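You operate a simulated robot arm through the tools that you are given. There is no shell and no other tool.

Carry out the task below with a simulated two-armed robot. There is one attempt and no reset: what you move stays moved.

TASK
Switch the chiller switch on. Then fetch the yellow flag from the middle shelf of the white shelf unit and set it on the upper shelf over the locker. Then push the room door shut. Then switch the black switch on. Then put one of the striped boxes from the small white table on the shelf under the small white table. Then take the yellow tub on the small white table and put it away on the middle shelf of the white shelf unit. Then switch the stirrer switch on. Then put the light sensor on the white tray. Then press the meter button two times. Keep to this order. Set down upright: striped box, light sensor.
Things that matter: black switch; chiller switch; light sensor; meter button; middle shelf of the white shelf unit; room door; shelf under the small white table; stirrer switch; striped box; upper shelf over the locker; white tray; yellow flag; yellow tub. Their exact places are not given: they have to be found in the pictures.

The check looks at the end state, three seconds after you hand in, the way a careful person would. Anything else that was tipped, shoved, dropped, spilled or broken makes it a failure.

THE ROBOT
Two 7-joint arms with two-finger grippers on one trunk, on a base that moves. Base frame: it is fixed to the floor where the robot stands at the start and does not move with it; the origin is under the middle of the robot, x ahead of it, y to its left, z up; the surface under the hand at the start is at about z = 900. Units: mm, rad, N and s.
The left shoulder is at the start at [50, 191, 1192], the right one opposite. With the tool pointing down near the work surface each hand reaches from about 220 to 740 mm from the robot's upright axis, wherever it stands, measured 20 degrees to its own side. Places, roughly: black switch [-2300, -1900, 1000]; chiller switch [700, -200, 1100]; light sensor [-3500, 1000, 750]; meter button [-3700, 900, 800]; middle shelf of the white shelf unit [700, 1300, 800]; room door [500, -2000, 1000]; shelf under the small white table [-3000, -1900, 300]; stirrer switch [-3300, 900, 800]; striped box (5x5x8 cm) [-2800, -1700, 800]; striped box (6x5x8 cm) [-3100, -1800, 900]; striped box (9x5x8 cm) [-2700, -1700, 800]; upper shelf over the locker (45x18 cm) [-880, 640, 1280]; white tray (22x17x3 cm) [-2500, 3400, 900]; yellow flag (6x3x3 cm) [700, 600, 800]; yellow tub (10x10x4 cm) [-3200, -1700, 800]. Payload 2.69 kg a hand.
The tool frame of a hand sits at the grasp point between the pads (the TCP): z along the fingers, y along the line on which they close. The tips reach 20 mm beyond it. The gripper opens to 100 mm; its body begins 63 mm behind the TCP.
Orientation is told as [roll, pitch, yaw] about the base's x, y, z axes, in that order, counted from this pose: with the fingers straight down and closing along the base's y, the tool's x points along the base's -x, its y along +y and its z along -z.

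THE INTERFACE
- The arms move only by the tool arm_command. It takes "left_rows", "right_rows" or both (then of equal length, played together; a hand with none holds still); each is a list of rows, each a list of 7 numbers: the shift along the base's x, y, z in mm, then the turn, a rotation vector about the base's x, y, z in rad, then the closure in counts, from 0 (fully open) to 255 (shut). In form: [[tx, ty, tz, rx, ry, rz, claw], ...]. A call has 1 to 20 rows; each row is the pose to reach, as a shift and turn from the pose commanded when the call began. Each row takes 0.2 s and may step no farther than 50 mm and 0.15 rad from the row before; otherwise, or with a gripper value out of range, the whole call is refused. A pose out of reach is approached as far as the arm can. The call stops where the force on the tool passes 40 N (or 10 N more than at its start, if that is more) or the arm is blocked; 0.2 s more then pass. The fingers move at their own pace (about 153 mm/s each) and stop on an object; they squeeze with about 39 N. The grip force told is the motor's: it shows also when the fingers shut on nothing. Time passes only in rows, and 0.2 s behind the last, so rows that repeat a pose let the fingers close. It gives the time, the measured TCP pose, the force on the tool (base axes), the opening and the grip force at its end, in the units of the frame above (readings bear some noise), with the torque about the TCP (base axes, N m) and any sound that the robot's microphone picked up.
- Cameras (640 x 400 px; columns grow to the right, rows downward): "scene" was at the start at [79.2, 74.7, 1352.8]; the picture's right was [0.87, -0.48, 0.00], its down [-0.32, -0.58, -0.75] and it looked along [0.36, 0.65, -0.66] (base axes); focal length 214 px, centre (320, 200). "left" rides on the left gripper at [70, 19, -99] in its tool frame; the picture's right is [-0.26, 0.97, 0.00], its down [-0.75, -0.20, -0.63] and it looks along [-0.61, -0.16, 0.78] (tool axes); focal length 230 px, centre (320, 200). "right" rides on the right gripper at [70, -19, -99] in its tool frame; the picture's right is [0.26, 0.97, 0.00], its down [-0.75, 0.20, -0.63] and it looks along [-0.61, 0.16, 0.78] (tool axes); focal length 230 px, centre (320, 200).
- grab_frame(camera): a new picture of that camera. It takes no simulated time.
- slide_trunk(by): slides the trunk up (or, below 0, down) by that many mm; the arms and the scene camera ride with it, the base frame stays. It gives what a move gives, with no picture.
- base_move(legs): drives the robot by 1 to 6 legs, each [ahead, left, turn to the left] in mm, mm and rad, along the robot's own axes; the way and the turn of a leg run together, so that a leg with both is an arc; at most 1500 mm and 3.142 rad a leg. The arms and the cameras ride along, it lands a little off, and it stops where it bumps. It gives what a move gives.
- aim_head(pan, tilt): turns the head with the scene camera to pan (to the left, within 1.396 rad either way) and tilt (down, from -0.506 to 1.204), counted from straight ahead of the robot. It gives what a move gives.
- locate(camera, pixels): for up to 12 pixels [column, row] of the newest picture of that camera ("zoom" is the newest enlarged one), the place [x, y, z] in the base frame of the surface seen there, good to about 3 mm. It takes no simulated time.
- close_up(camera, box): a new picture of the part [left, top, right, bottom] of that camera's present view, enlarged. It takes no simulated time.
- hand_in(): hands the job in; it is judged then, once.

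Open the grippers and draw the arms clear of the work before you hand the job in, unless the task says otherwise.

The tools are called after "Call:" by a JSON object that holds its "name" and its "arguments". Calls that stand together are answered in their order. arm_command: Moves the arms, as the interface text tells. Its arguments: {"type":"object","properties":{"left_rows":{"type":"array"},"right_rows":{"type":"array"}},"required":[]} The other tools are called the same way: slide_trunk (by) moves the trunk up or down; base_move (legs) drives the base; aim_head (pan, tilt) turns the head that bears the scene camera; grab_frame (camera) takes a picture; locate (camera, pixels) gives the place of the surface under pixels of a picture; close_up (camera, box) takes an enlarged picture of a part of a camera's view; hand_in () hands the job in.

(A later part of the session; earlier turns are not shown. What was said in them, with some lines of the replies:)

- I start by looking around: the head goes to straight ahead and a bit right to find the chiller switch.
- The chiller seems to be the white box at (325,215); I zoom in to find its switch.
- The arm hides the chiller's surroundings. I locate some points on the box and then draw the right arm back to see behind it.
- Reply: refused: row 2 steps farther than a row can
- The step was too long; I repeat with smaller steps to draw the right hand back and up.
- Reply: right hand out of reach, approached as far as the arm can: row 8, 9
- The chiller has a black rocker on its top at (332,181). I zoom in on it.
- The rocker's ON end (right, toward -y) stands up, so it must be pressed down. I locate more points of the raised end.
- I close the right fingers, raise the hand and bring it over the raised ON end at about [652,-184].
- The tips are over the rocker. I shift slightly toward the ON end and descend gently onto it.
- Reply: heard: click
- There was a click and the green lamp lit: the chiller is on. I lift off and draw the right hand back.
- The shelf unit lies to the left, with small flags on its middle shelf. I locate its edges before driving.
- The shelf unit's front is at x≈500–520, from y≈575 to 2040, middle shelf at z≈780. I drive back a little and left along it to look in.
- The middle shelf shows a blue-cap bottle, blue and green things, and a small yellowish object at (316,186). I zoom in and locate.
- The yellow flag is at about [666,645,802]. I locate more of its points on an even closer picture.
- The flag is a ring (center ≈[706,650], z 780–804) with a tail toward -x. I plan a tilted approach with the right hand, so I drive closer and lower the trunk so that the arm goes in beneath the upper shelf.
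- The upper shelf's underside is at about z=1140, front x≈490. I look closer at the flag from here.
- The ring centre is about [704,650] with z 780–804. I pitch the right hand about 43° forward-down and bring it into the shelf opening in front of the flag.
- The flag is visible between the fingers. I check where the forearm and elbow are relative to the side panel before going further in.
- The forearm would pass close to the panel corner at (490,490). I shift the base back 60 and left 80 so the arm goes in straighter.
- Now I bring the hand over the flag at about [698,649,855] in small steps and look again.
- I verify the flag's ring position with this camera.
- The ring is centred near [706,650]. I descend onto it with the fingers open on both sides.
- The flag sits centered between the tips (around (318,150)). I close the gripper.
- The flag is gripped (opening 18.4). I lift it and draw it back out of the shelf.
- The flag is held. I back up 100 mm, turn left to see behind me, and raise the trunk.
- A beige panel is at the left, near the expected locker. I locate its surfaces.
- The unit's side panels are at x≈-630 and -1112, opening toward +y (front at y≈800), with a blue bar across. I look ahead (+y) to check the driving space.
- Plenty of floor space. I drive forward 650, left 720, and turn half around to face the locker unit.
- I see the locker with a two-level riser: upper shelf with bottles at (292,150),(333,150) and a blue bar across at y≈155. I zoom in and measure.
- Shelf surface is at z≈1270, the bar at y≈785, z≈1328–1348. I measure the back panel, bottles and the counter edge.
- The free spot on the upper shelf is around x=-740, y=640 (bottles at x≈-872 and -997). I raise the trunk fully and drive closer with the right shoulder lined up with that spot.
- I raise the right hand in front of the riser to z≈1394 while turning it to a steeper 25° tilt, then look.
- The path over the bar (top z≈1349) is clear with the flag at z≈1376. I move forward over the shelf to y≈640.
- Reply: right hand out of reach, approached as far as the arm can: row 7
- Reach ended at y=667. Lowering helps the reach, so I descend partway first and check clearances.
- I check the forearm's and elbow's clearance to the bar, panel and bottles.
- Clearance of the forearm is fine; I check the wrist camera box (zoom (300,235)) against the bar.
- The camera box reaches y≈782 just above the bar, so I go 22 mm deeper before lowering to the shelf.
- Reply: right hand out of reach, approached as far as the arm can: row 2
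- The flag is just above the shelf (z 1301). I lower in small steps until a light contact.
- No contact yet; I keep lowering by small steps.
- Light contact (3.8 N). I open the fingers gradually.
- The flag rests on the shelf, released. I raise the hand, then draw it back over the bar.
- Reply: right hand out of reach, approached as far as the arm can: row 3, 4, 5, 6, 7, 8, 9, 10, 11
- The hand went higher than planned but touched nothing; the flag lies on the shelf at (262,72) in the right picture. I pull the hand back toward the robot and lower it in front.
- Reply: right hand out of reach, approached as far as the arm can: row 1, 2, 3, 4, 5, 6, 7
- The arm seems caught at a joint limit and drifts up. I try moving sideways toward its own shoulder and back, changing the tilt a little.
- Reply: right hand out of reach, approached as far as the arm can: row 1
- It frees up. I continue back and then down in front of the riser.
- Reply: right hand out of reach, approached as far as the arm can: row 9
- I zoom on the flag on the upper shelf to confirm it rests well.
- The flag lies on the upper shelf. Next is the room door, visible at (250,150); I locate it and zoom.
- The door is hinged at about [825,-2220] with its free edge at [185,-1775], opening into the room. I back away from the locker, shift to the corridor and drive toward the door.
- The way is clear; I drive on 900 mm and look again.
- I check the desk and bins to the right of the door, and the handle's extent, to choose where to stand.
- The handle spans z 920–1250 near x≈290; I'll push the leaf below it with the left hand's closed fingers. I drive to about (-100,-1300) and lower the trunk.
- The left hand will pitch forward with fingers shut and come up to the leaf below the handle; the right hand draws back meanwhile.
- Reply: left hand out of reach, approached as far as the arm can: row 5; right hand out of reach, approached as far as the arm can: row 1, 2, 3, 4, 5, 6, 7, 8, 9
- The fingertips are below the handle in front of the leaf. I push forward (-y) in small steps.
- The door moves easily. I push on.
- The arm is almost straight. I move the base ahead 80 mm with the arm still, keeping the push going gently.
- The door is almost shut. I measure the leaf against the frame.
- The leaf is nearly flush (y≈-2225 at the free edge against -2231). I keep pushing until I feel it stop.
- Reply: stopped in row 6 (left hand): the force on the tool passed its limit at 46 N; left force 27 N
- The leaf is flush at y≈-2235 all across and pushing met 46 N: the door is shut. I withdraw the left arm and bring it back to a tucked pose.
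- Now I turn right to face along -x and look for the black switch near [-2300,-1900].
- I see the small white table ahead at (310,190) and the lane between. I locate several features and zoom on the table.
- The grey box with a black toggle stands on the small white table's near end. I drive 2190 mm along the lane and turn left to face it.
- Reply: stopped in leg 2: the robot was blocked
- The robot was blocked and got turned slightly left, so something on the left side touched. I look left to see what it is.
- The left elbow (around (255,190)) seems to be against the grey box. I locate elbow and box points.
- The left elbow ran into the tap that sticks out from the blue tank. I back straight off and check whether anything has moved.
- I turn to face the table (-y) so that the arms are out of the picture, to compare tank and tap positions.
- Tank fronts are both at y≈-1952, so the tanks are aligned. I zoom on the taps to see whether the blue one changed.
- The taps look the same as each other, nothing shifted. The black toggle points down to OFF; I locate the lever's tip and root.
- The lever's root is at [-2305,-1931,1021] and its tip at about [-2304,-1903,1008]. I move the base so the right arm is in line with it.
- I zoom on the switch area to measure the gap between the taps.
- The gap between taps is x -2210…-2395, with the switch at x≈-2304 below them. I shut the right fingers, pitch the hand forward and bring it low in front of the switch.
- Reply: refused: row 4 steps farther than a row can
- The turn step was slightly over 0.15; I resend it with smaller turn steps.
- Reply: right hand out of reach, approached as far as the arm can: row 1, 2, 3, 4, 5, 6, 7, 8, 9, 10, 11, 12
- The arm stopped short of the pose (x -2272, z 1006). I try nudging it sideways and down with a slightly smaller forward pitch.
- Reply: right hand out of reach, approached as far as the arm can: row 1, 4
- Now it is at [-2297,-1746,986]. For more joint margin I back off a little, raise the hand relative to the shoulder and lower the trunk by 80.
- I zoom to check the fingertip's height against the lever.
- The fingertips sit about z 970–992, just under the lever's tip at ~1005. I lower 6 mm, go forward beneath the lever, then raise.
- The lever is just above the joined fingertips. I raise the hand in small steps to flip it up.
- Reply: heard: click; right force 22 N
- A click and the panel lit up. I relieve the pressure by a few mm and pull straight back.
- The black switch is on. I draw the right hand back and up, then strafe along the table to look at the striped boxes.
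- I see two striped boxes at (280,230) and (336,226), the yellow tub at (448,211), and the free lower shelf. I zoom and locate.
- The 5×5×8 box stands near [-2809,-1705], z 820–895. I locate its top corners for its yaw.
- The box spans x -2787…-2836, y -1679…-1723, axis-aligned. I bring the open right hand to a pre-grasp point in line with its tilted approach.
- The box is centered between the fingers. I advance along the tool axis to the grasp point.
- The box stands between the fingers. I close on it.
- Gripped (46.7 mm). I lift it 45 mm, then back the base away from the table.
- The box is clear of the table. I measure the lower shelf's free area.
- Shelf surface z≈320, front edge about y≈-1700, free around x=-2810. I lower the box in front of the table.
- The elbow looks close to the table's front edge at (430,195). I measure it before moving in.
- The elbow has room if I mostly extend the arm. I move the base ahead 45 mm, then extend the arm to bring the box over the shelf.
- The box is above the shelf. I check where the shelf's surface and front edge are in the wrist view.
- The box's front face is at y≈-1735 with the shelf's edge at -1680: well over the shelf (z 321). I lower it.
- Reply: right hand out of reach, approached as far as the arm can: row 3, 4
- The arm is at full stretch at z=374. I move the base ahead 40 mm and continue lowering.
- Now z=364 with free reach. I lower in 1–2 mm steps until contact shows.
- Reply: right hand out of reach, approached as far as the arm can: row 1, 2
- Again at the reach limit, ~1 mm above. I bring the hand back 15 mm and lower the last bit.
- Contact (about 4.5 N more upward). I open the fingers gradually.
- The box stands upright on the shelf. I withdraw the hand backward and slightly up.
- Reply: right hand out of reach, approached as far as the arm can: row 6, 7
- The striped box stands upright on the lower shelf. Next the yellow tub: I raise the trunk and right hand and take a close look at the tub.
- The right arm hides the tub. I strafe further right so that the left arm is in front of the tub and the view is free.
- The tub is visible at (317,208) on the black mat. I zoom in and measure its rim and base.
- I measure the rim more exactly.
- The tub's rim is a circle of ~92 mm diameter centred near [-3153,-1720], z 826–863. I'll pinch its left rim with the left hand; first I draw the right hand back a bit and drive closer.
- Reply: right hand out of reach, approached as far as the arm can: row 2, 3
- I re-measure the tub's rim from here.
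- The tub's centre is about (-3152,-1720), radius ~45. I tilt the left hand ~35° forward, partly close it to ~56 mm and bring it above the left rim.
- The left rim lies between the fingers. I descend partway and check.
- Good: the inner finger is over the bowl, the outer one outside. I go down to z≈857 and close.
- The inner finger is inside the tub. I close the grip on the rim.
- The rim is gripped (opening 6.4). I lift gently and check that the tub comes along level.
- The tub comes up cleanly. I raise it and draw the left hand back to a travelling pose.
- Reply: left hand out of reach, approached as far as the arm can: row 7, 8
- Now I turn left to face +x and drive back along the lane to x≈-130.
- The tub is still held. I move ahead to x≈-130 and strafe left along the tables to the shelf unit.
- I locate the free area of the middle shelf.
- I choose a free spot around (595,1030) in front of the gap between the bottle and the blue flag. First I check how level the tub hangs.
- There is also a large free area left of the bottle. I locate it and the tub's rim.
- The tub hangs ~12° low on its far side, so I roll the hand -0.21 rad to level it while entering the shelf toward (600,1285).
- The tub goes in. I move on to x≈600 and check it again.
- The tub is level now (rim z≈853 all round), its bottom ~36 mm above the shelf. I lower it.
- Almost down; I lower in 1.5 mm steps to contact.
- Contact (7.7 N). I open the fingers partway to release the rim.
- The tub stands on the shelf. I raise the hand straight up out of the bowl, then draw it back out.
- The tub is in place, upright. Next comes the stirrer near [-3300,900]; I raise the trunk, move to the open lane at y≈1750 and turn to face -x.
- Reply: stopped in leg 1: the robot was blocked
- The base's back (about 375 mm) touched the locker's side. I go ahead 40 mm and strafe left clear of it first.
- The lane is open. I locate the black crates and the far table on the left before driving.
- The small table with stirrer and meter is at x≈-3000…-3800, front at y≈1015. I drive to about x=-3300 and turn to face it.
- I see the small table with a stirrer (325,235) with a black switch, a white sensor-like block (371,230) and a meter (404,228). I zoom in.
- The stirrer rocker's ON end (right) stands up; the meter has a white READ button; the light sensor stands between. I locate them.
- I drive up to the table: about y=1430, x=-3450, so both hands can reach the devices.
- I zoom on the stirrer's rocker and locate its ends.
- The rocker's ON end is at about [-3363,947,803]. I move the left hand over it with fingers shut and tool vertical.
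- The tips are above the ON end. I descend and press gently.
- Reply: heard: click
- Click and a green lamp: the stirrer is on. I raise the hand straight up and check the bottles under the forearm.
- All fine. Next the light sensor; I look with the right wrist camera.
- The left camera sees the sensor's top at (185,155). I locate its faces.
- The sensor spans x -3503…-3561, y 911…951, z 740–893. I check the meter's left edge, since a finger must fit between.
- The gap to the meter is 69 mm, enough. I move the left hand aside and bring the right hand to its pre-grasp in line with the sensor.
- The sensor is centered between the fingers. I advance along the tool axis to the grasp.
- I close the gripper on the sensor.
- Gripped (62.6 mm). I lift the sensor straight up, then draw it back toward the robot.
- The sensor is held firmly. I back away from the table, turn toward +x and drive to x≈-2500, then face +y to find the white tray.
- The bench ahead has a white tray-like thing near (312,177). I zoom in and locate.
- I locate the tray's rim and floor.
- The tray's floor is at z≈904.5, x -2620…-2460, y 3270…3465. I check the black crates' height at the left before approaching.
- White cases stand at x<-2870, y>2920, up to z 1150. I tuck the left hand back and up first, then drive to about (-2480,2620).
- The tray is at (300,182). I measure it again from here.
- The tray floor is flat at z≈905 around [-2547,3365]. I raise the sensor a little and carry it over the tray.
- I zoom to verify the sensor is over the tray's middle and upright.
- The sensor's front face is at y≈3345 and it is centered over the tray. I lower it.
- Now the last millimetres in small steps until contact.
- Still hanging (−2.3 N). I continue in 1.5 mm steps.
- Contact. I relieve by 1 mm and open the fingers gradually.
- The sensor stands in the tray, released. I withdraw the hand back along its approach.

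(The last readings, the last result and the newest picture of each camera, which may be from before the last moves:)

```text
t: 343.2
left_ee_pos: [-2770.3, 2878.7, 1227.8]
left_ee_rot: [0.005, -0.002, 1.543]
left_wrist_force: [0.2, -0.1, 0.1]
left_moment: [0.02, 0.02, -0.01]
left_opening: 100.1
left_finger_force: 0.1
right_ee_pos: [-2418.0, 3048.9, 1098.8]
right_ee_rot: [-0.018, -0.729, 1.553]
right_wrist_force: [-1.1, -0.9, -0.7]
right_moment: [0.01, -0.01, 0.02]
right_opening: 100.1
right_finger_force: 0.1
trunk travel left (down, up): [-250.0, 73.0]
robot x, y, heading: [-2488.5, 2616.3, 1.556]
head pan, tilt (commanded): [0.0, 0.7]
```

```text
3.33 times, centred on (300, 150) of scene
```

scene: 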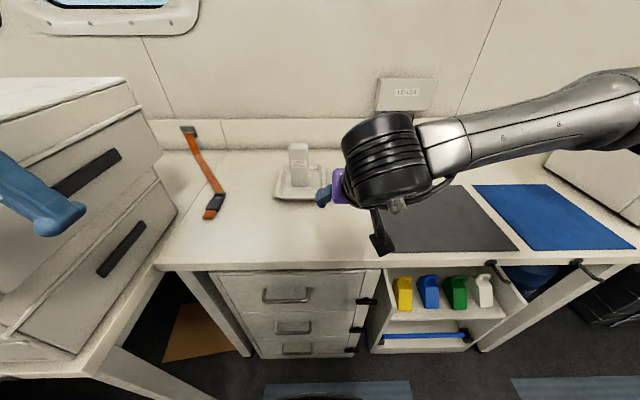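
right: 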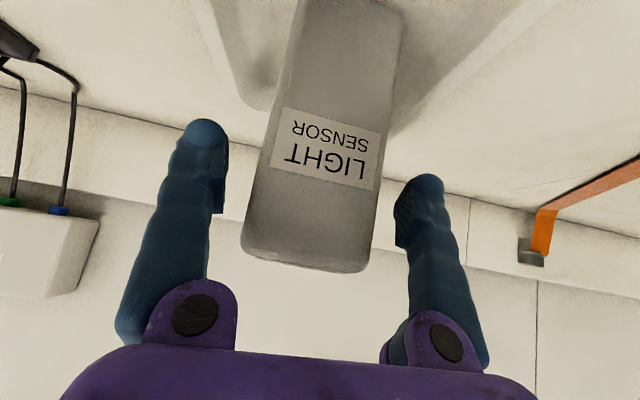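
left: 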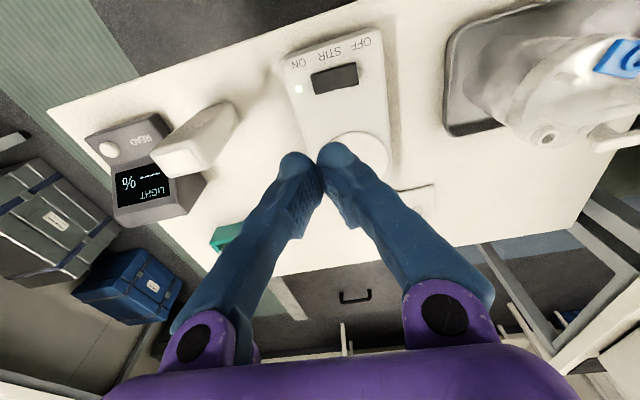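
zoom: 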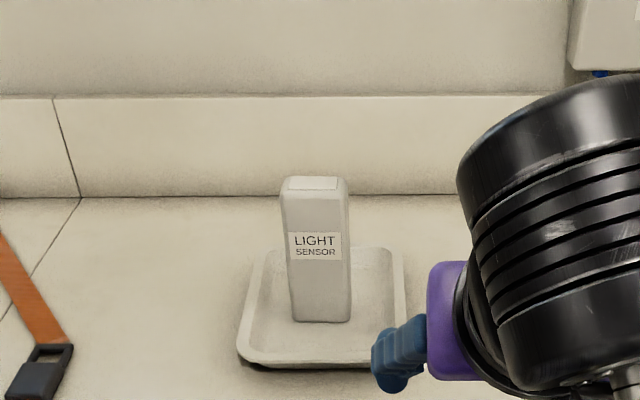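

The light sensor stands upright in the tray. Last is the meter button: I drive back the way I came to the small table.

Call:
{"name": "base_move", "arguments": {"legs": [[-870, 0, 0], [0, 0, 1.57], [1080, 0, 0], [0, 0, 1.57]]}}

Call:
{"name": "aim_head", "arguments": {"pan": 0.0, "tilt": 0.6}}

Call:
{"name": "grab_frame", "arguments": {"camera": "scene"}}

```text
t: 360.6
left_ee_pos: [-3327.1, 1506.7, 1227.8]
left_ee_rot: [0.006, -0.002, -1.623]
left_wrist_force: [0.2, 0.3, 0.0]
left_moment: [0.0, -0.03, 0.03]
left_opening: 99.9
left_finger_force: 0.0
right_ee_pos: [-3684.0, 1343.5, 1098.6]
right_ee_rot: [-0.019, -0.728, -1.612]
right_wrist_force: [-0.6, 0.3, 0.1]
right_moment: [0.01, 0.0, -0.02]
right_opening: 100.1
right_finger_force: 0.1
trunk travel left (down, up): [-250.0, 73.0]
robot x, y, heading: [-3602.9, 1776.8, -1.616]
head pan, tilt (commanded): [0.0, 0.7]
```

```text
t: 361.3
left_ee_pos: [-3326.8, 1506.6, 1226.7]
left_ee_rot: [0.002, -0.001, -1.622]
left_wrist_force: [0.2, -0.1, -0.3]
left_moment: [0.0, -0.01, -0.02]
left_opening: 100.2
left_finger_force: 0.0
right_ee_pos: [-3683.8, 1345.8, 1097.6]
right_ee_rot: [-0.02, -0.728, -1.612]
right_wrist_force: [0.6, -0.6, 0.5]
right_moment: [-0.02, -0.02, 0.01]
right_opening: 100.0
right_finger_force: 0.1
trunk travel left (down, up): [-250.0, 73.0]
robot x, y, heading: [-3600.7, 1777.6, -1.613]
head pan, tilt (commanded): [0.0, 0.6]
```

```text
taken
```

scene: 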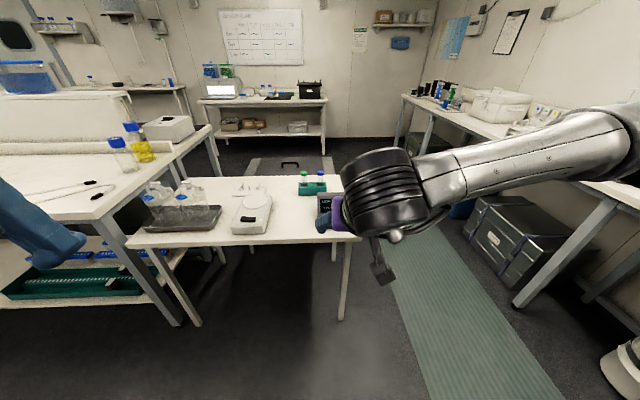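

I drive up to the table and straighten the heading.

Call:
{"name": "base_move", "arguments": {"legs": [[330, 0, 0.042]]}}

Call:
{"name": "aim_head", "arguments": {"pan": -0.1, "tilt": 0.85}}

Call:
{"name": "grab_frame", "arguments": {"camera": "scene"}}

Call:
{"name": "grab_frame", "arguments": {"camera": "right"}}

```text
t: 363.5
left_ee_pos: [-3323.9, 1187.1, 1227.3]
left_ee_rot: [0.004, -0.003, -1.585]
left_wrist_force: [-0.5, -0.6, -0.6]
left_moment: [0.04, -0.01, 0.02]
left_opening: 100.0
left_finger_force: 0.0
right_ee_pos: [-3674.7, 1011.2, 1097.4]
right_ee_rot: [-0.018, -0.729, -1.574]
right_wrist_force: [-0.1, -0.5, -0.5]
right_moment: [0.03, -0.01, -0.02]
right_opening: 99.9
right_finger_force: 0.0
trunk travel left (down, up): [-250.0, 73.0]
robot x, y, heading: [-3610.6, 1451.5, -1.573]
head pan, tilt (commanded): [0.0, 0.6]
```

```text
t: 364.3
left_ee_pos: [-3323.3, 1188.1, 1227.2]
left_ee_rot: [0.003, -0.001, -1.584]
left_wrist_force: [0.1, 0.4, -0.4]
left_moment: [0.03, 0.01, -0.02]
left_opening: 100.0
left_finger_force: 0.0
right_ee_pos: [-3673.6, 1011.3, 1098.6]
right_ee_rot: [-0.019, -0.728, -1.572]
right_wrist_force: [-0.2, -0.7, 0.1]
right_moment: [0.0, -0.01, -0.02]
right_opening: 100.1
right_finger_force: 0.2
trunk travel left (down, up): [-250.0, 73.0]
robot x, y, heading: [-3606.8, 1449.5, -1.574]
head pan, tilt (commanded): [-0.099, 0.85]
```

```text
taken
```

scene: 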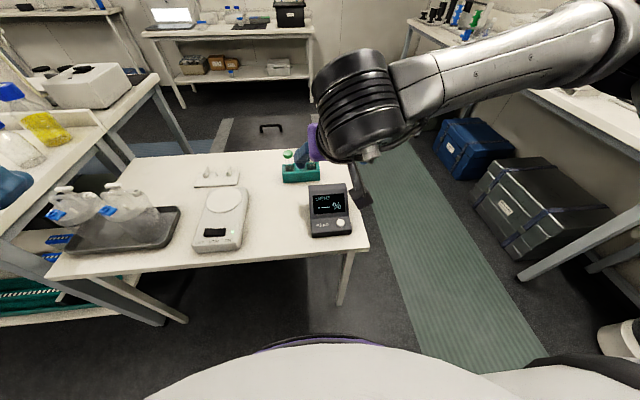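

```text
taken
```

right: 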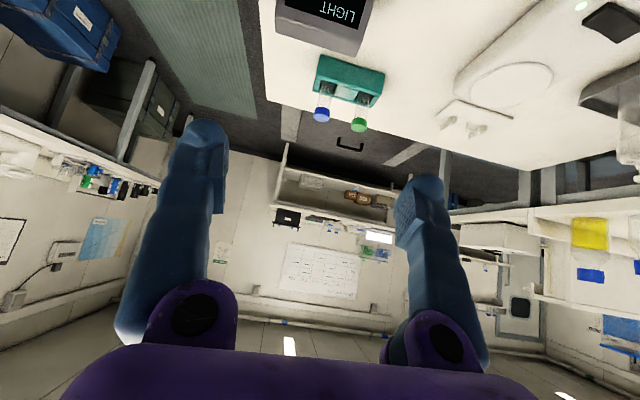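

I zoom on the meter's READ button and locate it.

Call:
{"name": "close_up", "arguments": {"camera": "scene", "box": [295, 175, 365, 245]}}

Call:
{"name": "locate", "arguments": {"camera": "zoom", "pixels": [[418, 268], [410, 262], [428, 262], [418, 278], [418, 255], [300, 290], [380, 305], [220, 275], [420, 300], [340, 200], [400, 290], [340, 330]]}}

```text
5.71 times, centred on (330, 210) of scene
```

zoom: 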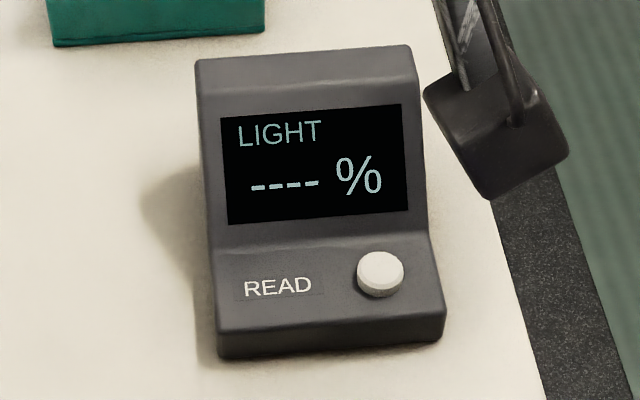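

```text
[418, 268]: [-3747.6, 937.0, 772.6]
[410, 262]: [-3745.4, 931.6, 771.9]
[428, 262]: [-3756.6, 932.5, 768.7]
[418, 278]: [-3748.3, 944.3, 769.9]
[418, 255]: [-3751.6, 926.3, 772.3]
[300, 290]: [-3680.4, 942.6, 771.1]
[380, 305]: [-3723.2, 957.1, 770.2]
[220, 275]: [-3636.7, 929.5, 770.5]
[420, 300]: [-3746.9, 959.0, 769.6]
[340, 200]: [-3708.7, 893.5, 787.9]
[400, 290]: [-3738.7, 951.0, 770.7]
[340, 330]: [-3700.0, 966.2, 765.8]
```

Call:
{"name": "locate", "arguments": {"camera": "zoom", "pixels": [[380, 268], [380, 258], [368, 268], [394, 268], [380, 278], [380, 290]]}}

```text
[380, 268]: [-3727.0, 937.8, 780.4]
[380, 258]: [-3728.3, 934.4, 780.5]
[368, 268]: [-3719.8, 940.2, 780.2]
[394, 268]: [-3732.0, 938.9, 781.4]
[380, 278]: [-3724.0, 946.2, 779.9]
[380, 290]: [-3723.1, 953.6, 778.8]
```

The button's top is at about [-3725,942,781]. I turn the right hand vertical, fingers shut, and bring it above the button.

Call:
{"name": "arm_command", "arguments": {"right_rows": [[-10, -14, -10, 0.145, 0, 0, 255], [-20, -28, -20, 0.29, 0, 0, 255], [-30, -42, -40, 0.435, 0, 0, 255], [-41, -55, -70, 0.58, 0, 0, 255], [-52, -68, -110, 0.725, 0, 0, 255], [-52, -68, -155, 0.725, 0, 0, 255], [-52, -68, -200, 0.725, 0, 0, 255], [-52, -68, -240, 0.725, 0, 0, 255]]}}

Call:
{"name": "grab_frame", "arguments": {"camera": "right"}}

Call:
{"name": "close_up", "arguments": {"camera": "scene", "box": [270, 135, 400, 255]}}

```text
t: 366.1
left_ee_pos: [-3324.0, 1186.8, 1227.7]
left_ee_rot: [0.003, -0.001, -1.585]
left_wrist_force: [-0.4, 0.4, 0.1]
left_moment: [-0.01, -0.04, 0.01]
left_opening: 99.9
left_finger_force: 0.1
right_ee_pos: [-3727.3, 944.9, 855.2]
right_ee_rot: [-0.019, -0.004, -1.573]
right_wrist_force: [-0.7, 1.0, -0.4]
right_moment: [-0.01, 0.01, -0.02]
right_opening: 0.2
right_finger_force: 29.9
trunk travel left (down, up): [-250.0, 73.0]
robot x, y, heading: [-3609.3, 1448.1, -1.572]
head pan, tilt (commanded): [-0.099, 0.85]
```

```text
taken
```

right: 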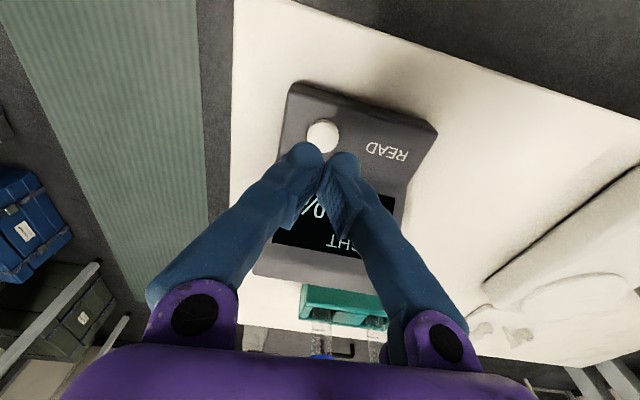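

```text
3.33 times, centred on (335, 195) of scene
```

zoom: 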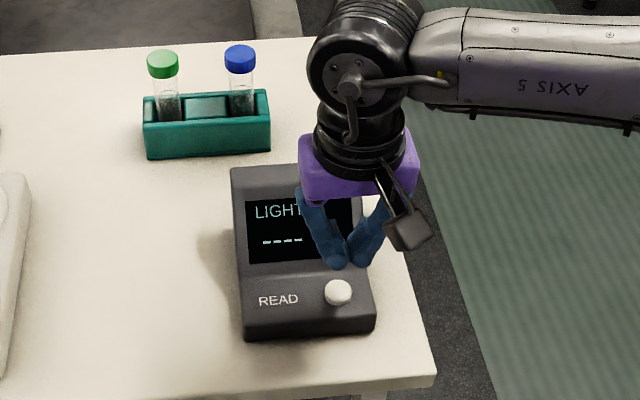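

I verify the button's position from the right camera.

Call:
{"name": "locate", "arguments": {"camera": "right", "pixels": [[322, 133], [312, 133], [332, 133], [322, 125], [322, 142], [303, 150], [345, 157]]}}

```text
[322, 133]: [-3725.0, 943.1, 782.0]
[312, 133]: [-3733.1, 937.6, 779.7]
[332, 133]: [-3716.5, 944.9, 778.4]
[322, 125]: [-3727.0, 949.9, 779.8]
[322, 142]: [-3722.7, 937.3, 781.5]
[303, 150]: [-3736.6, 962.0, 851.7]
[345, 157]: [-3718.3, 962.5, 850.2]
```

The button centre is [-3725,942.5,782]. I descend to just above it.

Call:
{"name": "arm_command", "arguments": {"right_rows": [[2, -2, -20, 0, 0, 0, 255], [2, -2, -38, 0, 0, 0, 255], [2, -2, -46, 0, 0, 0, 255]]}}

Call:
{"name": "close_up", "arguments": {"camera": "scene", "box": [290, 165, 380, 245]}}

```text
t: 366.9
left_ee_pos: [-3324.0, 1188.2, 1227.2]
left_ee_rot: [0.005, -0.001, -1.585]
left_wrist_force: [0.6, 0.1, -0.3]
left_moment: [0.02, 0.03, 0.0]
left_opening: 100.1
left_finger_force: 0.1
right_ee_pos: [-3723.6, 942.1, 810.5]
right_ee_rot: [-0.019, -0.003, -1.572]
right_wrist_force: [0.0, -0.4, 0.2]
right_moment: [-0.03, 0.0, -0.02]
right_opening: 0.0
right_finger_force: 29.6
trunk travel left (down, up): [-250.0, 73.0]
robot x, y, heading: [-3608.7, 1451.2, -1.577]
head pan, tilt (commanded): [-0.099, 0.85]
```

```text
5.00 times, centred on (335, 205) of scene
```

zoom: 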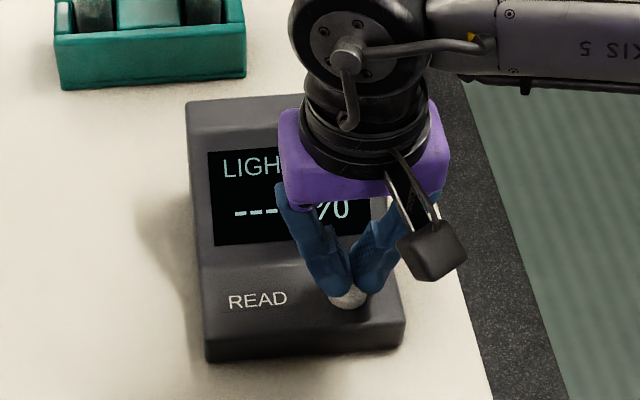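

The tips are right over the button. First press: down slowly and listen for the click.

Call:
{"name": "arm_command", "arguments": {"right_rows": [[0, 0, -6, 0, 0, 0, 255], [0, 0, -9, 0, 0, 0, 255], [0, 0, -11, 0, 0, 0, 255], [0, 0, -13, 0, 0, 0, 255]]}}

Call:
{"name": "close_up", "arguments": {"camera": "scene", "box": [290, 165, 380, 245]}}

```text
t: 367.9
left_ee_pos: [-3324.9, 1186.2, 1227.6]
left_ee_rot: [0.003, -0.003, -1.586]
left_wrist_force: [-0.2, -0.2, -0.5]
left_moment: [0.01, 0.0, -0.02]
left_opening: 100.1
left_finger_force: 0.0
right_ee_pos: [-3722.3, 942.9, 798.8]
right_ee_rot: [-0.02, -0.003, -1.573]
right_wrist_force: [-1.3, 0.8, -0.5]
right_moment: [-0.02, -0.03, -0.02]
right_opening: 0.0
right_finger_force: 29.5
trunk travel left (down, up): [-250.0, 73.0]
robot x, y, heading: [-3608.2, 1449.2, -1.572]
head pan, tilt (commanded): [-0.099, 0.85]
```

```text
5.00 times, centred on (335, 205) of scene
```

zoom: 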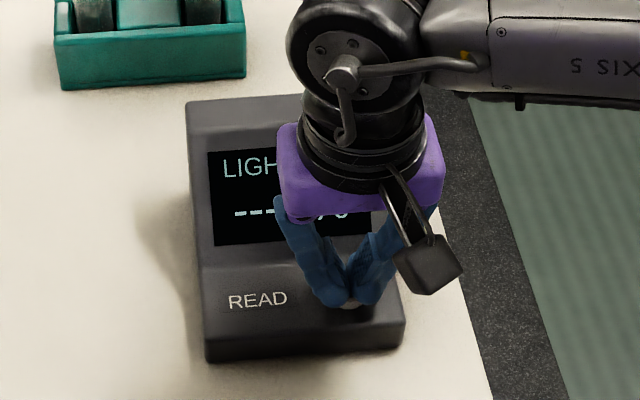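

No click or force yet (z 799). I press on in 2 mm steps.

Call:
{"name": "arm_command", "arguments": {"right_rows": [[0, 0, -2, 0, 0, 0, 255], [0, 0, -3.5, 0, 0, 0, 255]]}}

```text
t: 368.5
left_ee_pos: [-3323.6, 1187.8, 1227.3]
left_ee_rot: [0.003, -0.001, -1.586]
left_wrist_force: [0.3, 0.6, -0.6]
left_moment: [0.03, 0.0, -0.02]
left_opening: 99.8
left_finger_force: 0.0
right_ee_pos: [-3722.9, 941.8, 795.5]
right_ee_rot: [-0.02, -0.004, -1.572]
right_wrist_force: [0.0, -0.3, 1.8]
right_moment: [0.02, 0.01, 0.0]
right_opening: 0.0
right_finger_force: 29.5
trunk travel left (down, up): [-250.0, 73.0]
robot x, y, heading: [-3610.6, 1447.4, -1.576]
head pan, tilt (commanded): [-0.099, 0.85]
```

Slight contact (1.8 N) now. I continue pressing.

Call:
{"name": "arm_command", "arguments": {"right_rows": [[0, 0, -1.5, 0, 0, 0, 255], [0, 0, -3, 0, 0, 0, 255]]}}

Call:
{"name": "close_up", "arguments": {"camera": "scene", "box": [290, 165, 380, 245]}}

```text
t: 369.1
left_ee_pos: [-3324.8, 1187.7, 1227.4]
left_ee_rot: [0.004, -0.002, -1.585]
left_wrist_force: [0.5, 0.6, -1.1]
left_moment: [0.04, 0.01, 0.01]
left_opening: 100.0
left_finger_force: 0.1
right_ee_pos: [-3723.9, 942.1, 793.8]
right_ee_rot: [-0.019, -0.003, -1.573]
right_wrist_force: [0.0, 1.2, 2.1]
right_moment: [0.01, 0.01, -0.01]
right_opening: 5.9
right_finger_force: 29.7
trunk travel left (down, up): [-250.0, 73.0]
robot x, y, heading: [-3610.1, 1445.7, -1.576]
head pan, tilt (commanded): [-0.099, 0.85]
heard: click
```

```text
5.00 times, centred on (335, 205) of scene
```

zoom: 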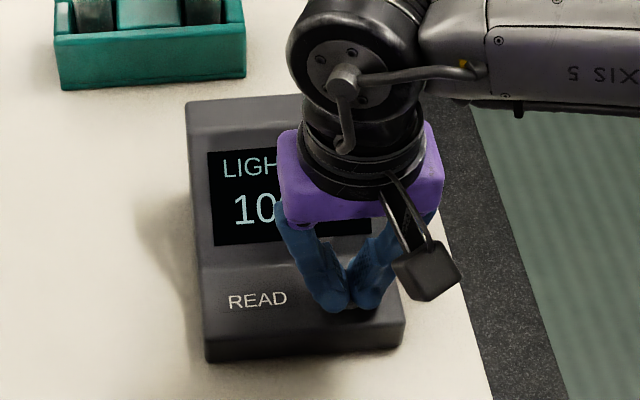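

First click; the display now shows a reading. I raise the hand 15 mm to let the button return.

Call:
{"name": "arm_command", "arguments": {"right_rows": [[0, 0, 5, 0, 0, 0, 255], [0, 0, 15, 0, 0, 0, 255], [0, 0, 25, 0, 0, 0, 255], [0, 0, 25, 0, 0, 0, 255]]}}

Call:
{"name": "close_up", "arguments": {"camera": "scene", "box": [290, 165, 380, 245]}}

Call:
{"name": "grab_frame", "arguments": {"camera": "right"}}

```text
t: 370.1
left_ee_pos: [-3323.8, 1187.0, 1227.1]
left_ee_rot: [0.004, -0.003, -1.583]
left_wrist_force: [-1.3, 0.5, 0.3]
left_moment: [0.01, 0.0, -0.01]
left_opening: 99.9
left_finger_force: 0.0
right_ee_pos: [-3723.6, 943.2, 817.4]
right_ee_rot: [-0.02, -0.003, -1.572]
right_wrist_force: [0.2, 0.0, 0.2]
right_moment: [-0.02, 0.02, 0.0]
right_opening: 0.0
right_finger_force: 29.4
trunk travel left (down, up): [-250.0, 73.0]
robot x, y, heading: [-3609.3, 1448.3, -1.575]
head pan, tilt (commanded): [-0.099, 0.85]
```

```text
5.00 times, centred on (335, 205) of scene
```

zoom: 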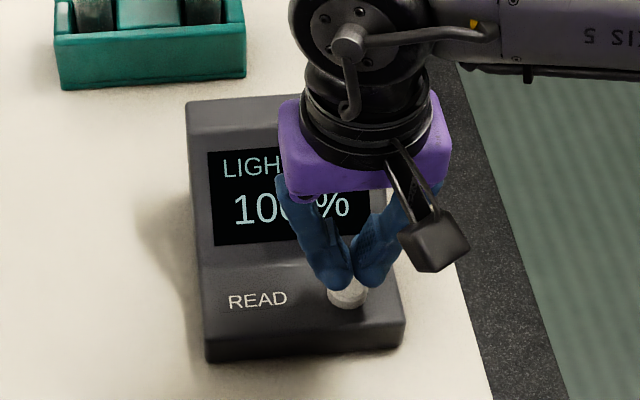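

```text
taken
```

right: 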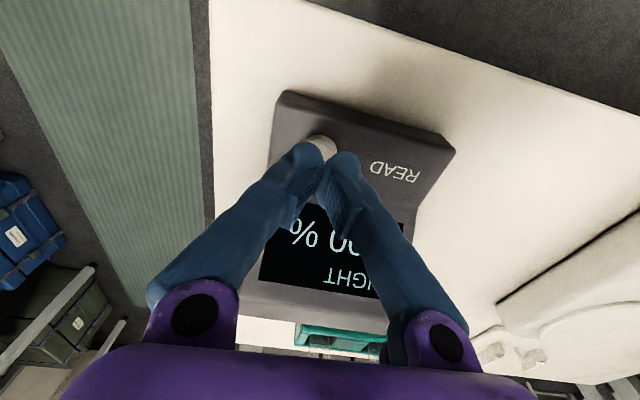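

The display reads 100 % and the button has come back up. Second press to the same depth.

Call:
{"name": "arm_command", "arguments": {"right_rows": [[0, 0, -10, 0, 0, 0, 255], [0, 0, -17, 0, 0, 0, 255], [0, 0, -20, 0, 0, 0, 255], [0, 0, -22, 0, 0, 0, 255], [0, 0, -24, 0, 0, 0, 255], [0, 0, -25, 0, 0, 0, 255]]}}

Call:
{"name": "close_up", "arguments": {"camera": "scene", "box": [290, 165, 380, 245]}}

```text
t: 371.5
left_ee_pos: [-3322.7, 1187.7, 1228.1]
left_ee_rot: [0.004, -0.004, -1.584]
left_wrist_force: [0.9, 0.3, -0.5]
left_moment: [-0.01, -0.01, 0.02]
left_opening: 99.8
left_finger_force: 0.0
right_ee_pos: [-3723.2, 941.3, 792.6]
right_ee_rot: [-0.02, -0.006, -1.573]
right_wrist_force: [-1.2, 0.0, 2.2]
right_moment: [-0.02, -0.02, 0.01]
right_opening: 6.2
right_finger_force: 29.5
trunk travel left (down, up): [-250.0, 73.0]
robot x, y, heading: [-3611.2, 1445.3, -1.576]
head pan, tilt (commanded): [-0.099, 0.85]
heard: click
```

```text
5.00 times, centred on (335, 205) of scene
```

zoom: 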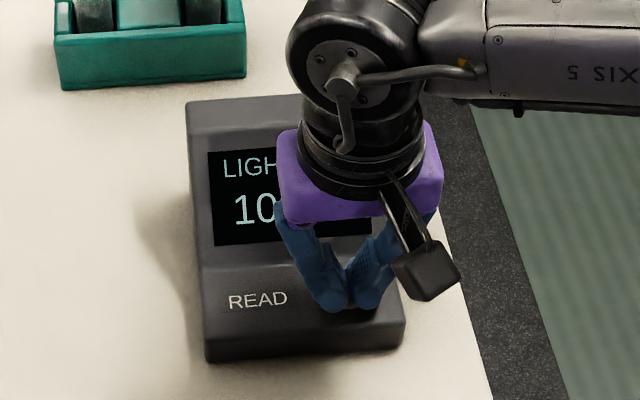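

Second click heard. I raise the hand straight up and away, then open the gripper.

Call:
{"name": "arm_command", "arguments": {"right_rows": [[0, 0, 10, 0, 0, 0, 255], [0, 0, 40, 0, 0, 0, 255], [0, 0, 85, 0, 0, 0, 255], [0, 0, 130, 0, 0, 0, 255], [0, 0, 175, 0, 0, 0, 200], [0, 15, 215, 0, 0, 0, 100], [0, 40, 245, 0, 0, 0, 0], [0, 75, 260, 0, 0, 0, 0]]}}

Call:
{"name": "grab_frame", "arguments": {"camera": "scene"}}

Call:
{"name": "close_up", "arguments": {"camera": "scene", "box": [160, 130, 400, 270]}}

```text
t: 373.3
left_ee_pos: [-3323.1, 1187.7, 1227.8]
left_ee_rot: [0.003, -0.002, -1.585]
left_wrist_force: [-0.7, 0.2, 0.2]
left_moment: [0.02, -0.02, -0.03]
left_opening: 99.8
left_finger_force: 0.1
right_ee_pos: [-3726.1, 1016.4, 1052.6]
right_ee_rot: [-0.021, -0.004, -1.572]
right_wrist_force: [0.6, 0.4, 0.5]
right_moment: [-0.06, -0.01, -0.01]
right_opening: 99.9
right_finger_force: 0.1
trunk travel left (down, up): [-250.0, 73.0]
robot x, y, heading: [-3609.3, 1445.2, -1.573]
head pan, tilt (commanded): [-0.099, 0.85]
```

```text
taken
```

scene: 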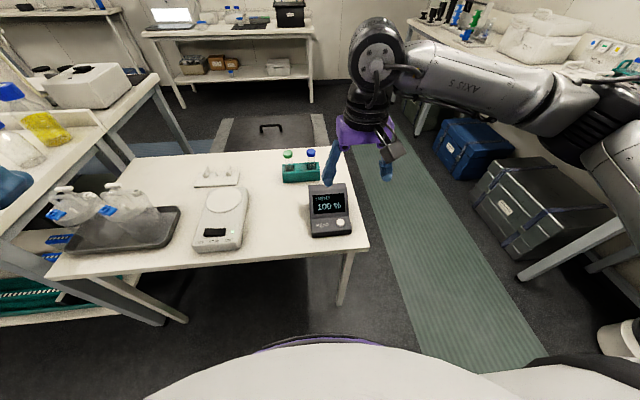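

```text
2.67 times, centred on (280, 200) of scene
```

zoom: 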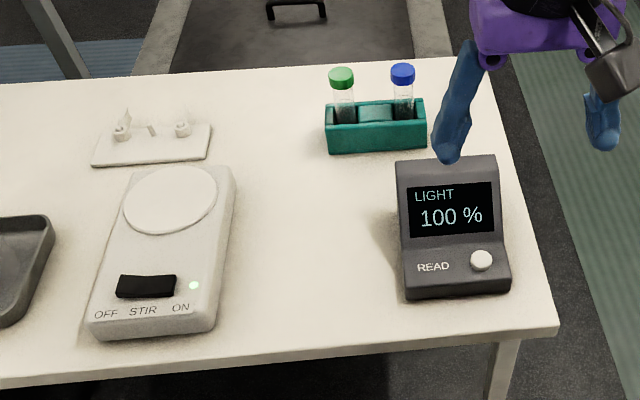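

Both presses registered. I back away from the table and check the door and other results from afar before handing in.

Call:
{"name": "base_move", "arguments": {"legs": [[-350, 0, 0]]}}

Call:
{"name": "aim_head", "arguments": {"pan": 0.75, "tilt": 0.15}}

Call:
{"name": "grab_frame", "arguments": {"camera": "scene"}}

```text
t: 375.6
left_ee_pos: [-3320.0, 1547.7, 1227.2]
left_ee_rot: [0.005, -0.003, -1.583]
left_wrist_force: [-0.2, -0.3, 1.0]
left_moment: [0.0, -0.02, 0.0]
left_opening: 99.9
left_finger_force: 0.0
right_ee_pos: [-3723.0, 1376.5, 1053.0]
right_ee_rot: [-0.019, -0.004, -1.572]
right_wrist_force: [-0.8, 0.2, 0.3]
right_moment: [0.03, -0.01, -0.03]
right_opening: 99.9
right_finger_force: 0.0
trunk travel left (down, up): [-250.0, 73.0]
robot x, y, heading: [-3610.1, 1805.1, -1.572]
head pan, tilt (commanded): [-0.099, 0.85]
```

```text
t: 376.8
left_ee_pos: [-3322.0, 1547.2, 1226.6]
left_ee_rot: [0.002, -0.003, -1.582]
left_wrist_force: [-0.2, -0.6, 0.2]
left_moment: [0.01, -0.03, 0.03]
left_opening: 100.0
left_finger_force: 0.0
right_ee_pos: [-3723.5, 1376.4, 1053.9]
right_ee_rot: [-0.019, -0.004, -1.573]
right_wrist_force: [-0.5, 0.5, 0.9]
right_moment: [0.01, -0.01, -0.02]
right_opening: 99.9
right_finger_force: 0.1
trunk travel left (down, up): [-250.0, 73.0]
robot x, y, heading: [-3607.0, 1808.5, -1.577]
head pan, tilt (commanded): [0.75, 0.15]
```

```text
taken
```

scene: 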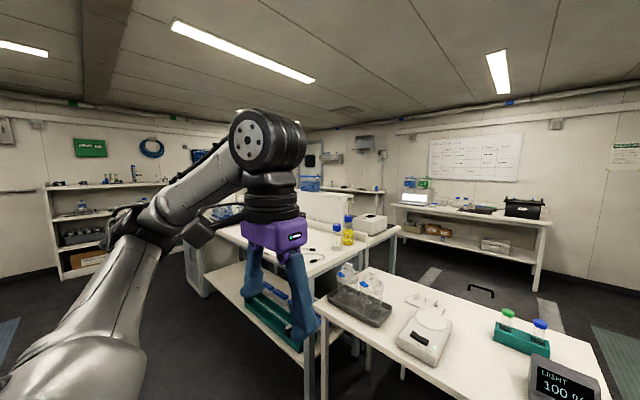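

I zoom on the door (around (315,150)), the small white table, and the shelf unit.

Call:
{"name": "close_up", "arguments": {"camera": "scene", "box": [300, 120, 400, 200]}}

Call:
{"name": "close_up", "arguments": {"camera": "scene", "box": [380, 165, 560, 275]}}

Call:
{"name": "close_up", "arguments": {"camera": "scene", "box": [40, 160, 210, 280]}}

```text
5.00 times, centred on (350, 160) of scene
```

zoom: 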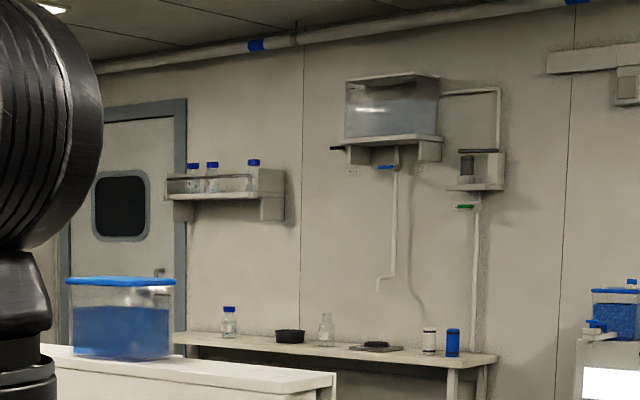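

```text
3.56 times, centred on (470, 220) of scene
```

zoom: 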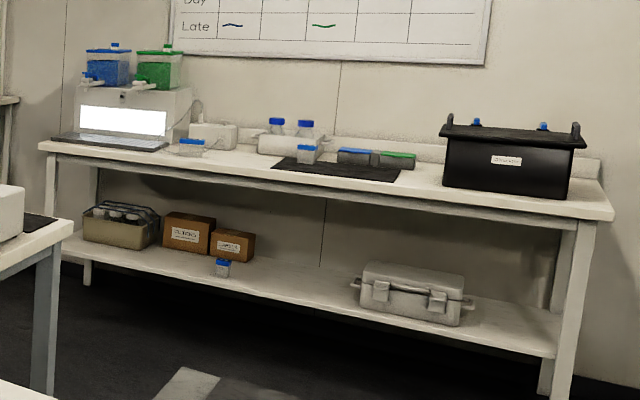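

```text
3.33 times, centred on (125, 220) of scene
```

zoom: 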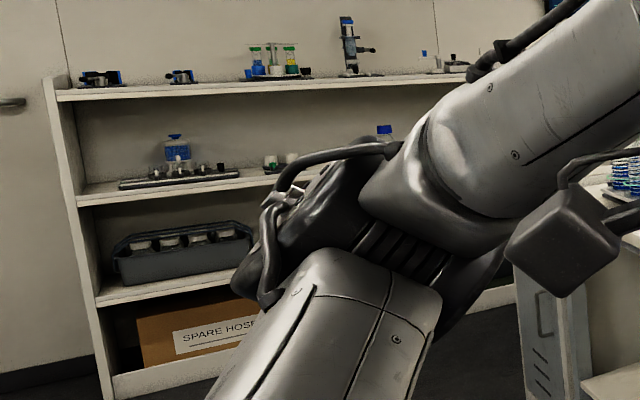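

The door looks shut and the table is in order. I turn a bit to check the flag on the locker shelf and the tub on the shelf unit too.

Call:
{"name": "base_move", "arguments": {"legs": [[0, 0, 1.35]]}}

Call:
{"name": "aim_head", "arguments": {"pan": -0.1, "tilt": 0.15}}

Call:
{"name": "grab_frame", "arguments": {"camera": "scene"}}

```text
t: 380.4
left_ee_pos: [-3286.8, 2024.1, 1228.0]
left_ee_rot: [0.004, -0.002, -0.255]
left_wrist_force: [0.3, 0.3, 0.6]
left_moment: [0.01, -0.03, 0.01]
left_opening: 100.0
left_finger_force: 0.1
right_ee_pos: [-3216.0, 1592.4, 1051.3]
right_ee_rot: [-0.019, -0.003, -0.243]
right_wrist_force: [-0.2, 0.4, -0.3]
right_moment: [-0.02, -0.03, -0.01]
right_opening: 100.0
right_finger_force: 0.0
trunk travel left (down, up): [-250.0, 73.0]
robot x, y, heading: [-3609.9, 1806.0, -0.244]
head pan, tilt (commanded): [0.75, 0.15]
```

```text
t: 381.6
left_ee_pos: [-3287.0, 2022.9, 1227.7]
left_ee_rot: [0.004, -0.001, -0.254]
left_wrist_force: [0.3, -0.2, -0.1]
left_moment: [-0.03, -0.01, -0.02]
left_opening: 99.9
left_finger_force: 0.0
right_ee_pos: [-3215.7, 1592.4, 1052.7]
right_ee_rot: [-0.02, -0.005, -0.242]
right_wrist_force: [0.0, 0.0, 0.0]
right_moment: [-0.02, 0.0, 0.01]
right_opening: 100.0
right_finger_force: 0.1
trunk travel left (down, up): [-250.0, 73.0]
robot x, y, heading: [-3607.8, 1809.9, -0.243]
head pan, tilt (commanded): [-0.099, 0.15]
```

```text
taken
```

scene: 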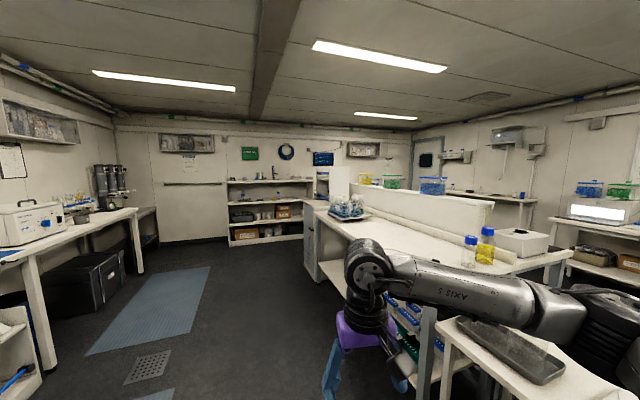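

I zoom to check the carboy tray behind the right arm, the locker shelf and the shelf unit.

Call:
{"name": "close_up", "arguments": {"camera": "scene", "box": [400, 230, 640, 400]}}

Call:
{"name": "close_up", "arguments": {"camera": "scene", "box": [220, 140, 400, 250]}}

Call:
{"name": "close_up", "arguments": {"camera": "scene", "box": [400, 120, 480, 200]}}

```text
2.35 times, centred on (520, 315) of scene
```

zoom: 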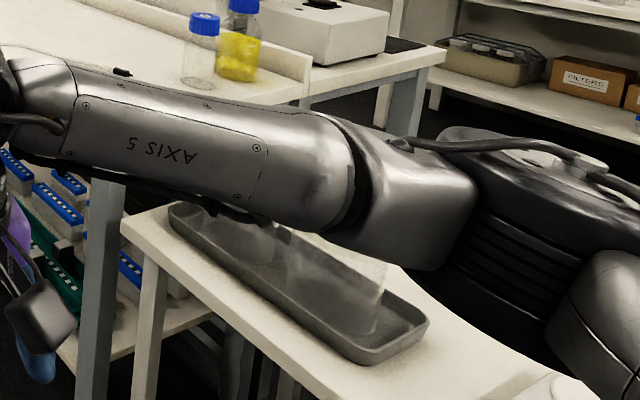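

```text
3.56 times, centred on (310, 195) of scene
```

zoom: 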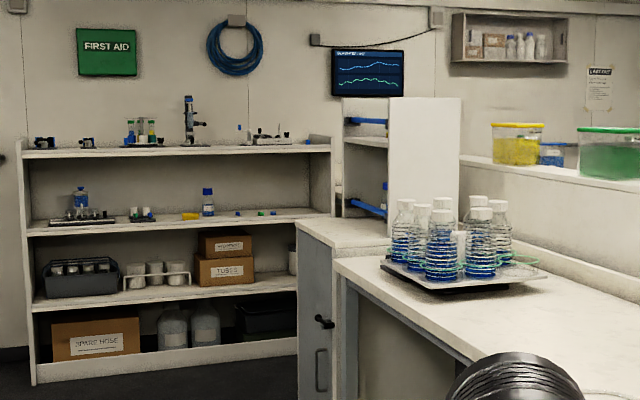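

```text
5.00 times, centred on (440, 160) of scene
```

zoom: 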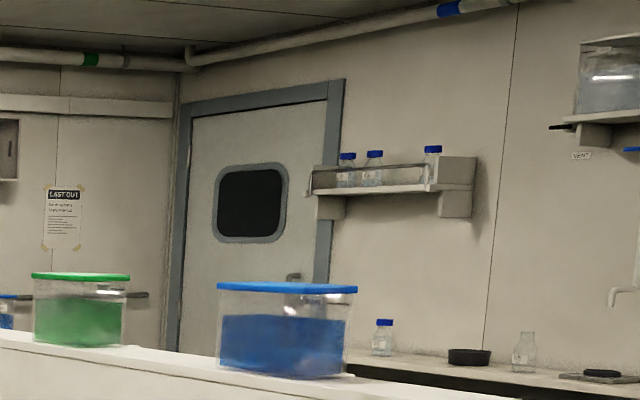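

All looks right. As a last check I drive along the open lane to see the flag on the locker's upper shelf.

Call:
{"name": "base_move", "arguments": {"legs": [[0, 0, 0.243], [0, 150, 0], [1500, 0, 0], [1000, 0, 0]]}}

Call:
{"name": "aim_head", "arguments": {"pan": -1.3, "tilt": 0.2}}

Call:
{"name": "grab_frame", "arguments": {"camera": "scene"}}

```text
t: 396.2
left_ee_pos: [-872.2, 2269.8, 1228.2]
left_ee_rot: [0.005, -0.001, 0.028]
left_wrist_force: [-0.3, -0.9, -0.4]
left_moment: [-0.02, 0.02, 0.0]
left_opening: 100.3
left_finger_force: 0.2
right_ee_pos: [-685.1, 1875.3, 1052.2]
right_ee_rot: [-0.021, -0.005, 0.039]
right_wrist_force: [0.0, -0.9, 0.3]
right_moment: [0.01, 0.02, 0.0]
right_opening: 100.0
right_finger_force: 0.1
trunk travel left (down, up): [-250.0, 73.0]
robot x, y, heading: [-1117.5, 1975.3, 0.04]
head pan, tilt (commanded): [-0.099, 0.15]
```

```text
t: 397.6
left_ee_pos: [-872.6, 2267.5, 1226.3]
left_ee_rot: [0.005, -0.001, 0.025]
left_wrist_force: [-0.4, -0.4, -0.5]
left_moment: [0.04, 0.0, -0.04]
left_opening: 100.0
left_finger_force: 0.0
right_ee_pos: [-685.6, 1876.1, 1052.5]
right_ee_rot: [-0.019, -0.004, 0.037]
right_wrist_force: [0.1, -0.2, -0.1]
right_moment: [0.0, 0.05, 0.0]
right_opening: 100.1
right_finger_force: 0.0
trunk travel left (down, up): [-250.0, 73.0]
robot x, y, heading: [-1121.3, 1972.5, 0.037]
head pan, tilt (commanded): [-1.3, 0.201]
```

```text
taken
```

scene: 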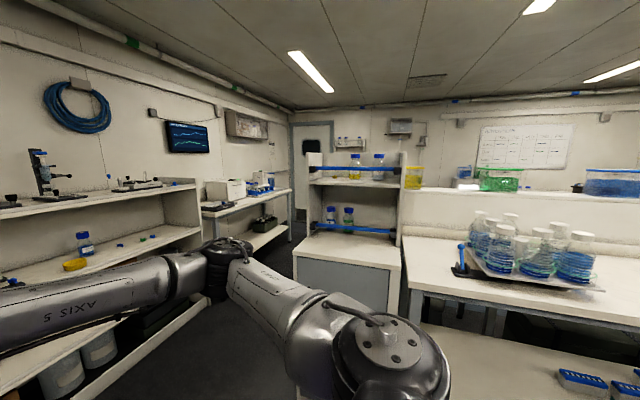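

Call:
{"name": "close_up", "arguments": {"camera": "scene", "box": [290, 140, 420, 240]}}

Call:
{"name": "close_up", "arguments": {"camera": "scene", "box": [40, 160, 290, 290]}}

```text
4.00 times, centred on (355, 190) of scene
```

zoom: 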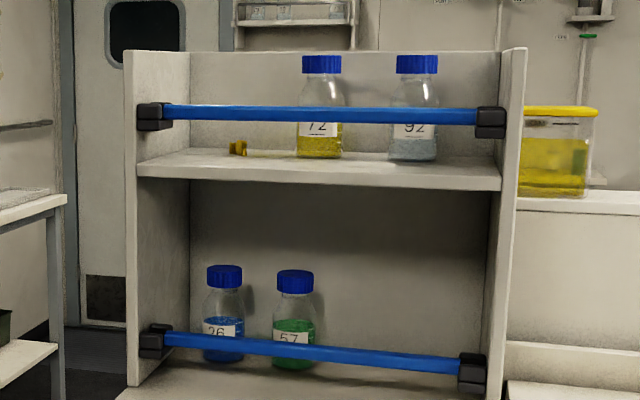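

```text
2.56 times, centred on (165, 225) of scene
```

zoom: 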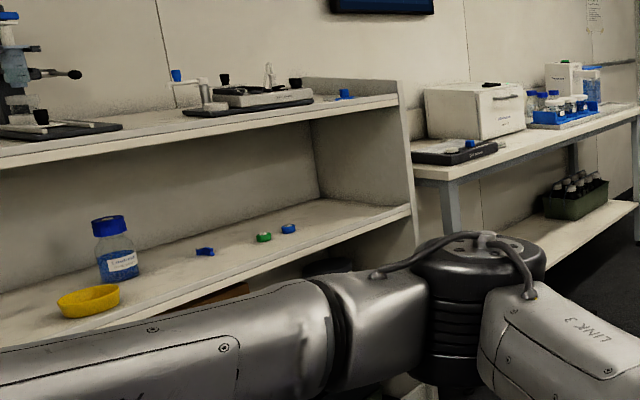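

The flag lies on the upper shelf, the bottles stand, the tub is in place, the door is shut. Both grippers are open and the arms are clear, so I hand in.

Call:
{"name": "hand_in", "arguments": {}}

```text
The job is handed in.
```

I did all nine steps in the order you gave and handed the job in. The result of the check has not come back to me.

| Step | What the pictures and readings showed |
|---|---|
| Chiller switch | Clicked on, green lamp lit |
| Yellow flag | Lying on the upper shelf over the locker, beside the bottles |
| Room door | Leaf flush with its frame; pushing further met 46 N |
| Black switch | Clicked up, light panel lit |
| Striped box (5x5x8) | Upright on the shelf under the small white table |
| Yellow tub | Standing on the middle shelf of the white shelf unit |
| Stirrer switch | Clicked on, green lamp lit |
| Light sensor | Upright in the white tray |
| Meter button | Two presses, a click each time; display shows 100 % |

Two bumps happened on the way:
- **Blue tank:** the left elbow ran into the tap of the blue tank on the small white table. The base stopped there, and I backed off. The tank fronts were still in line and neither tap looked moved.
- **Locker:** the back of the base touched the locker's side. The flag and the bottles on its shelves looked undisturbed afterward.

Before handing in I opened both grippers, moved the arms clear, and looked again at the flag, the tub, the door, the striped box and the table tops.
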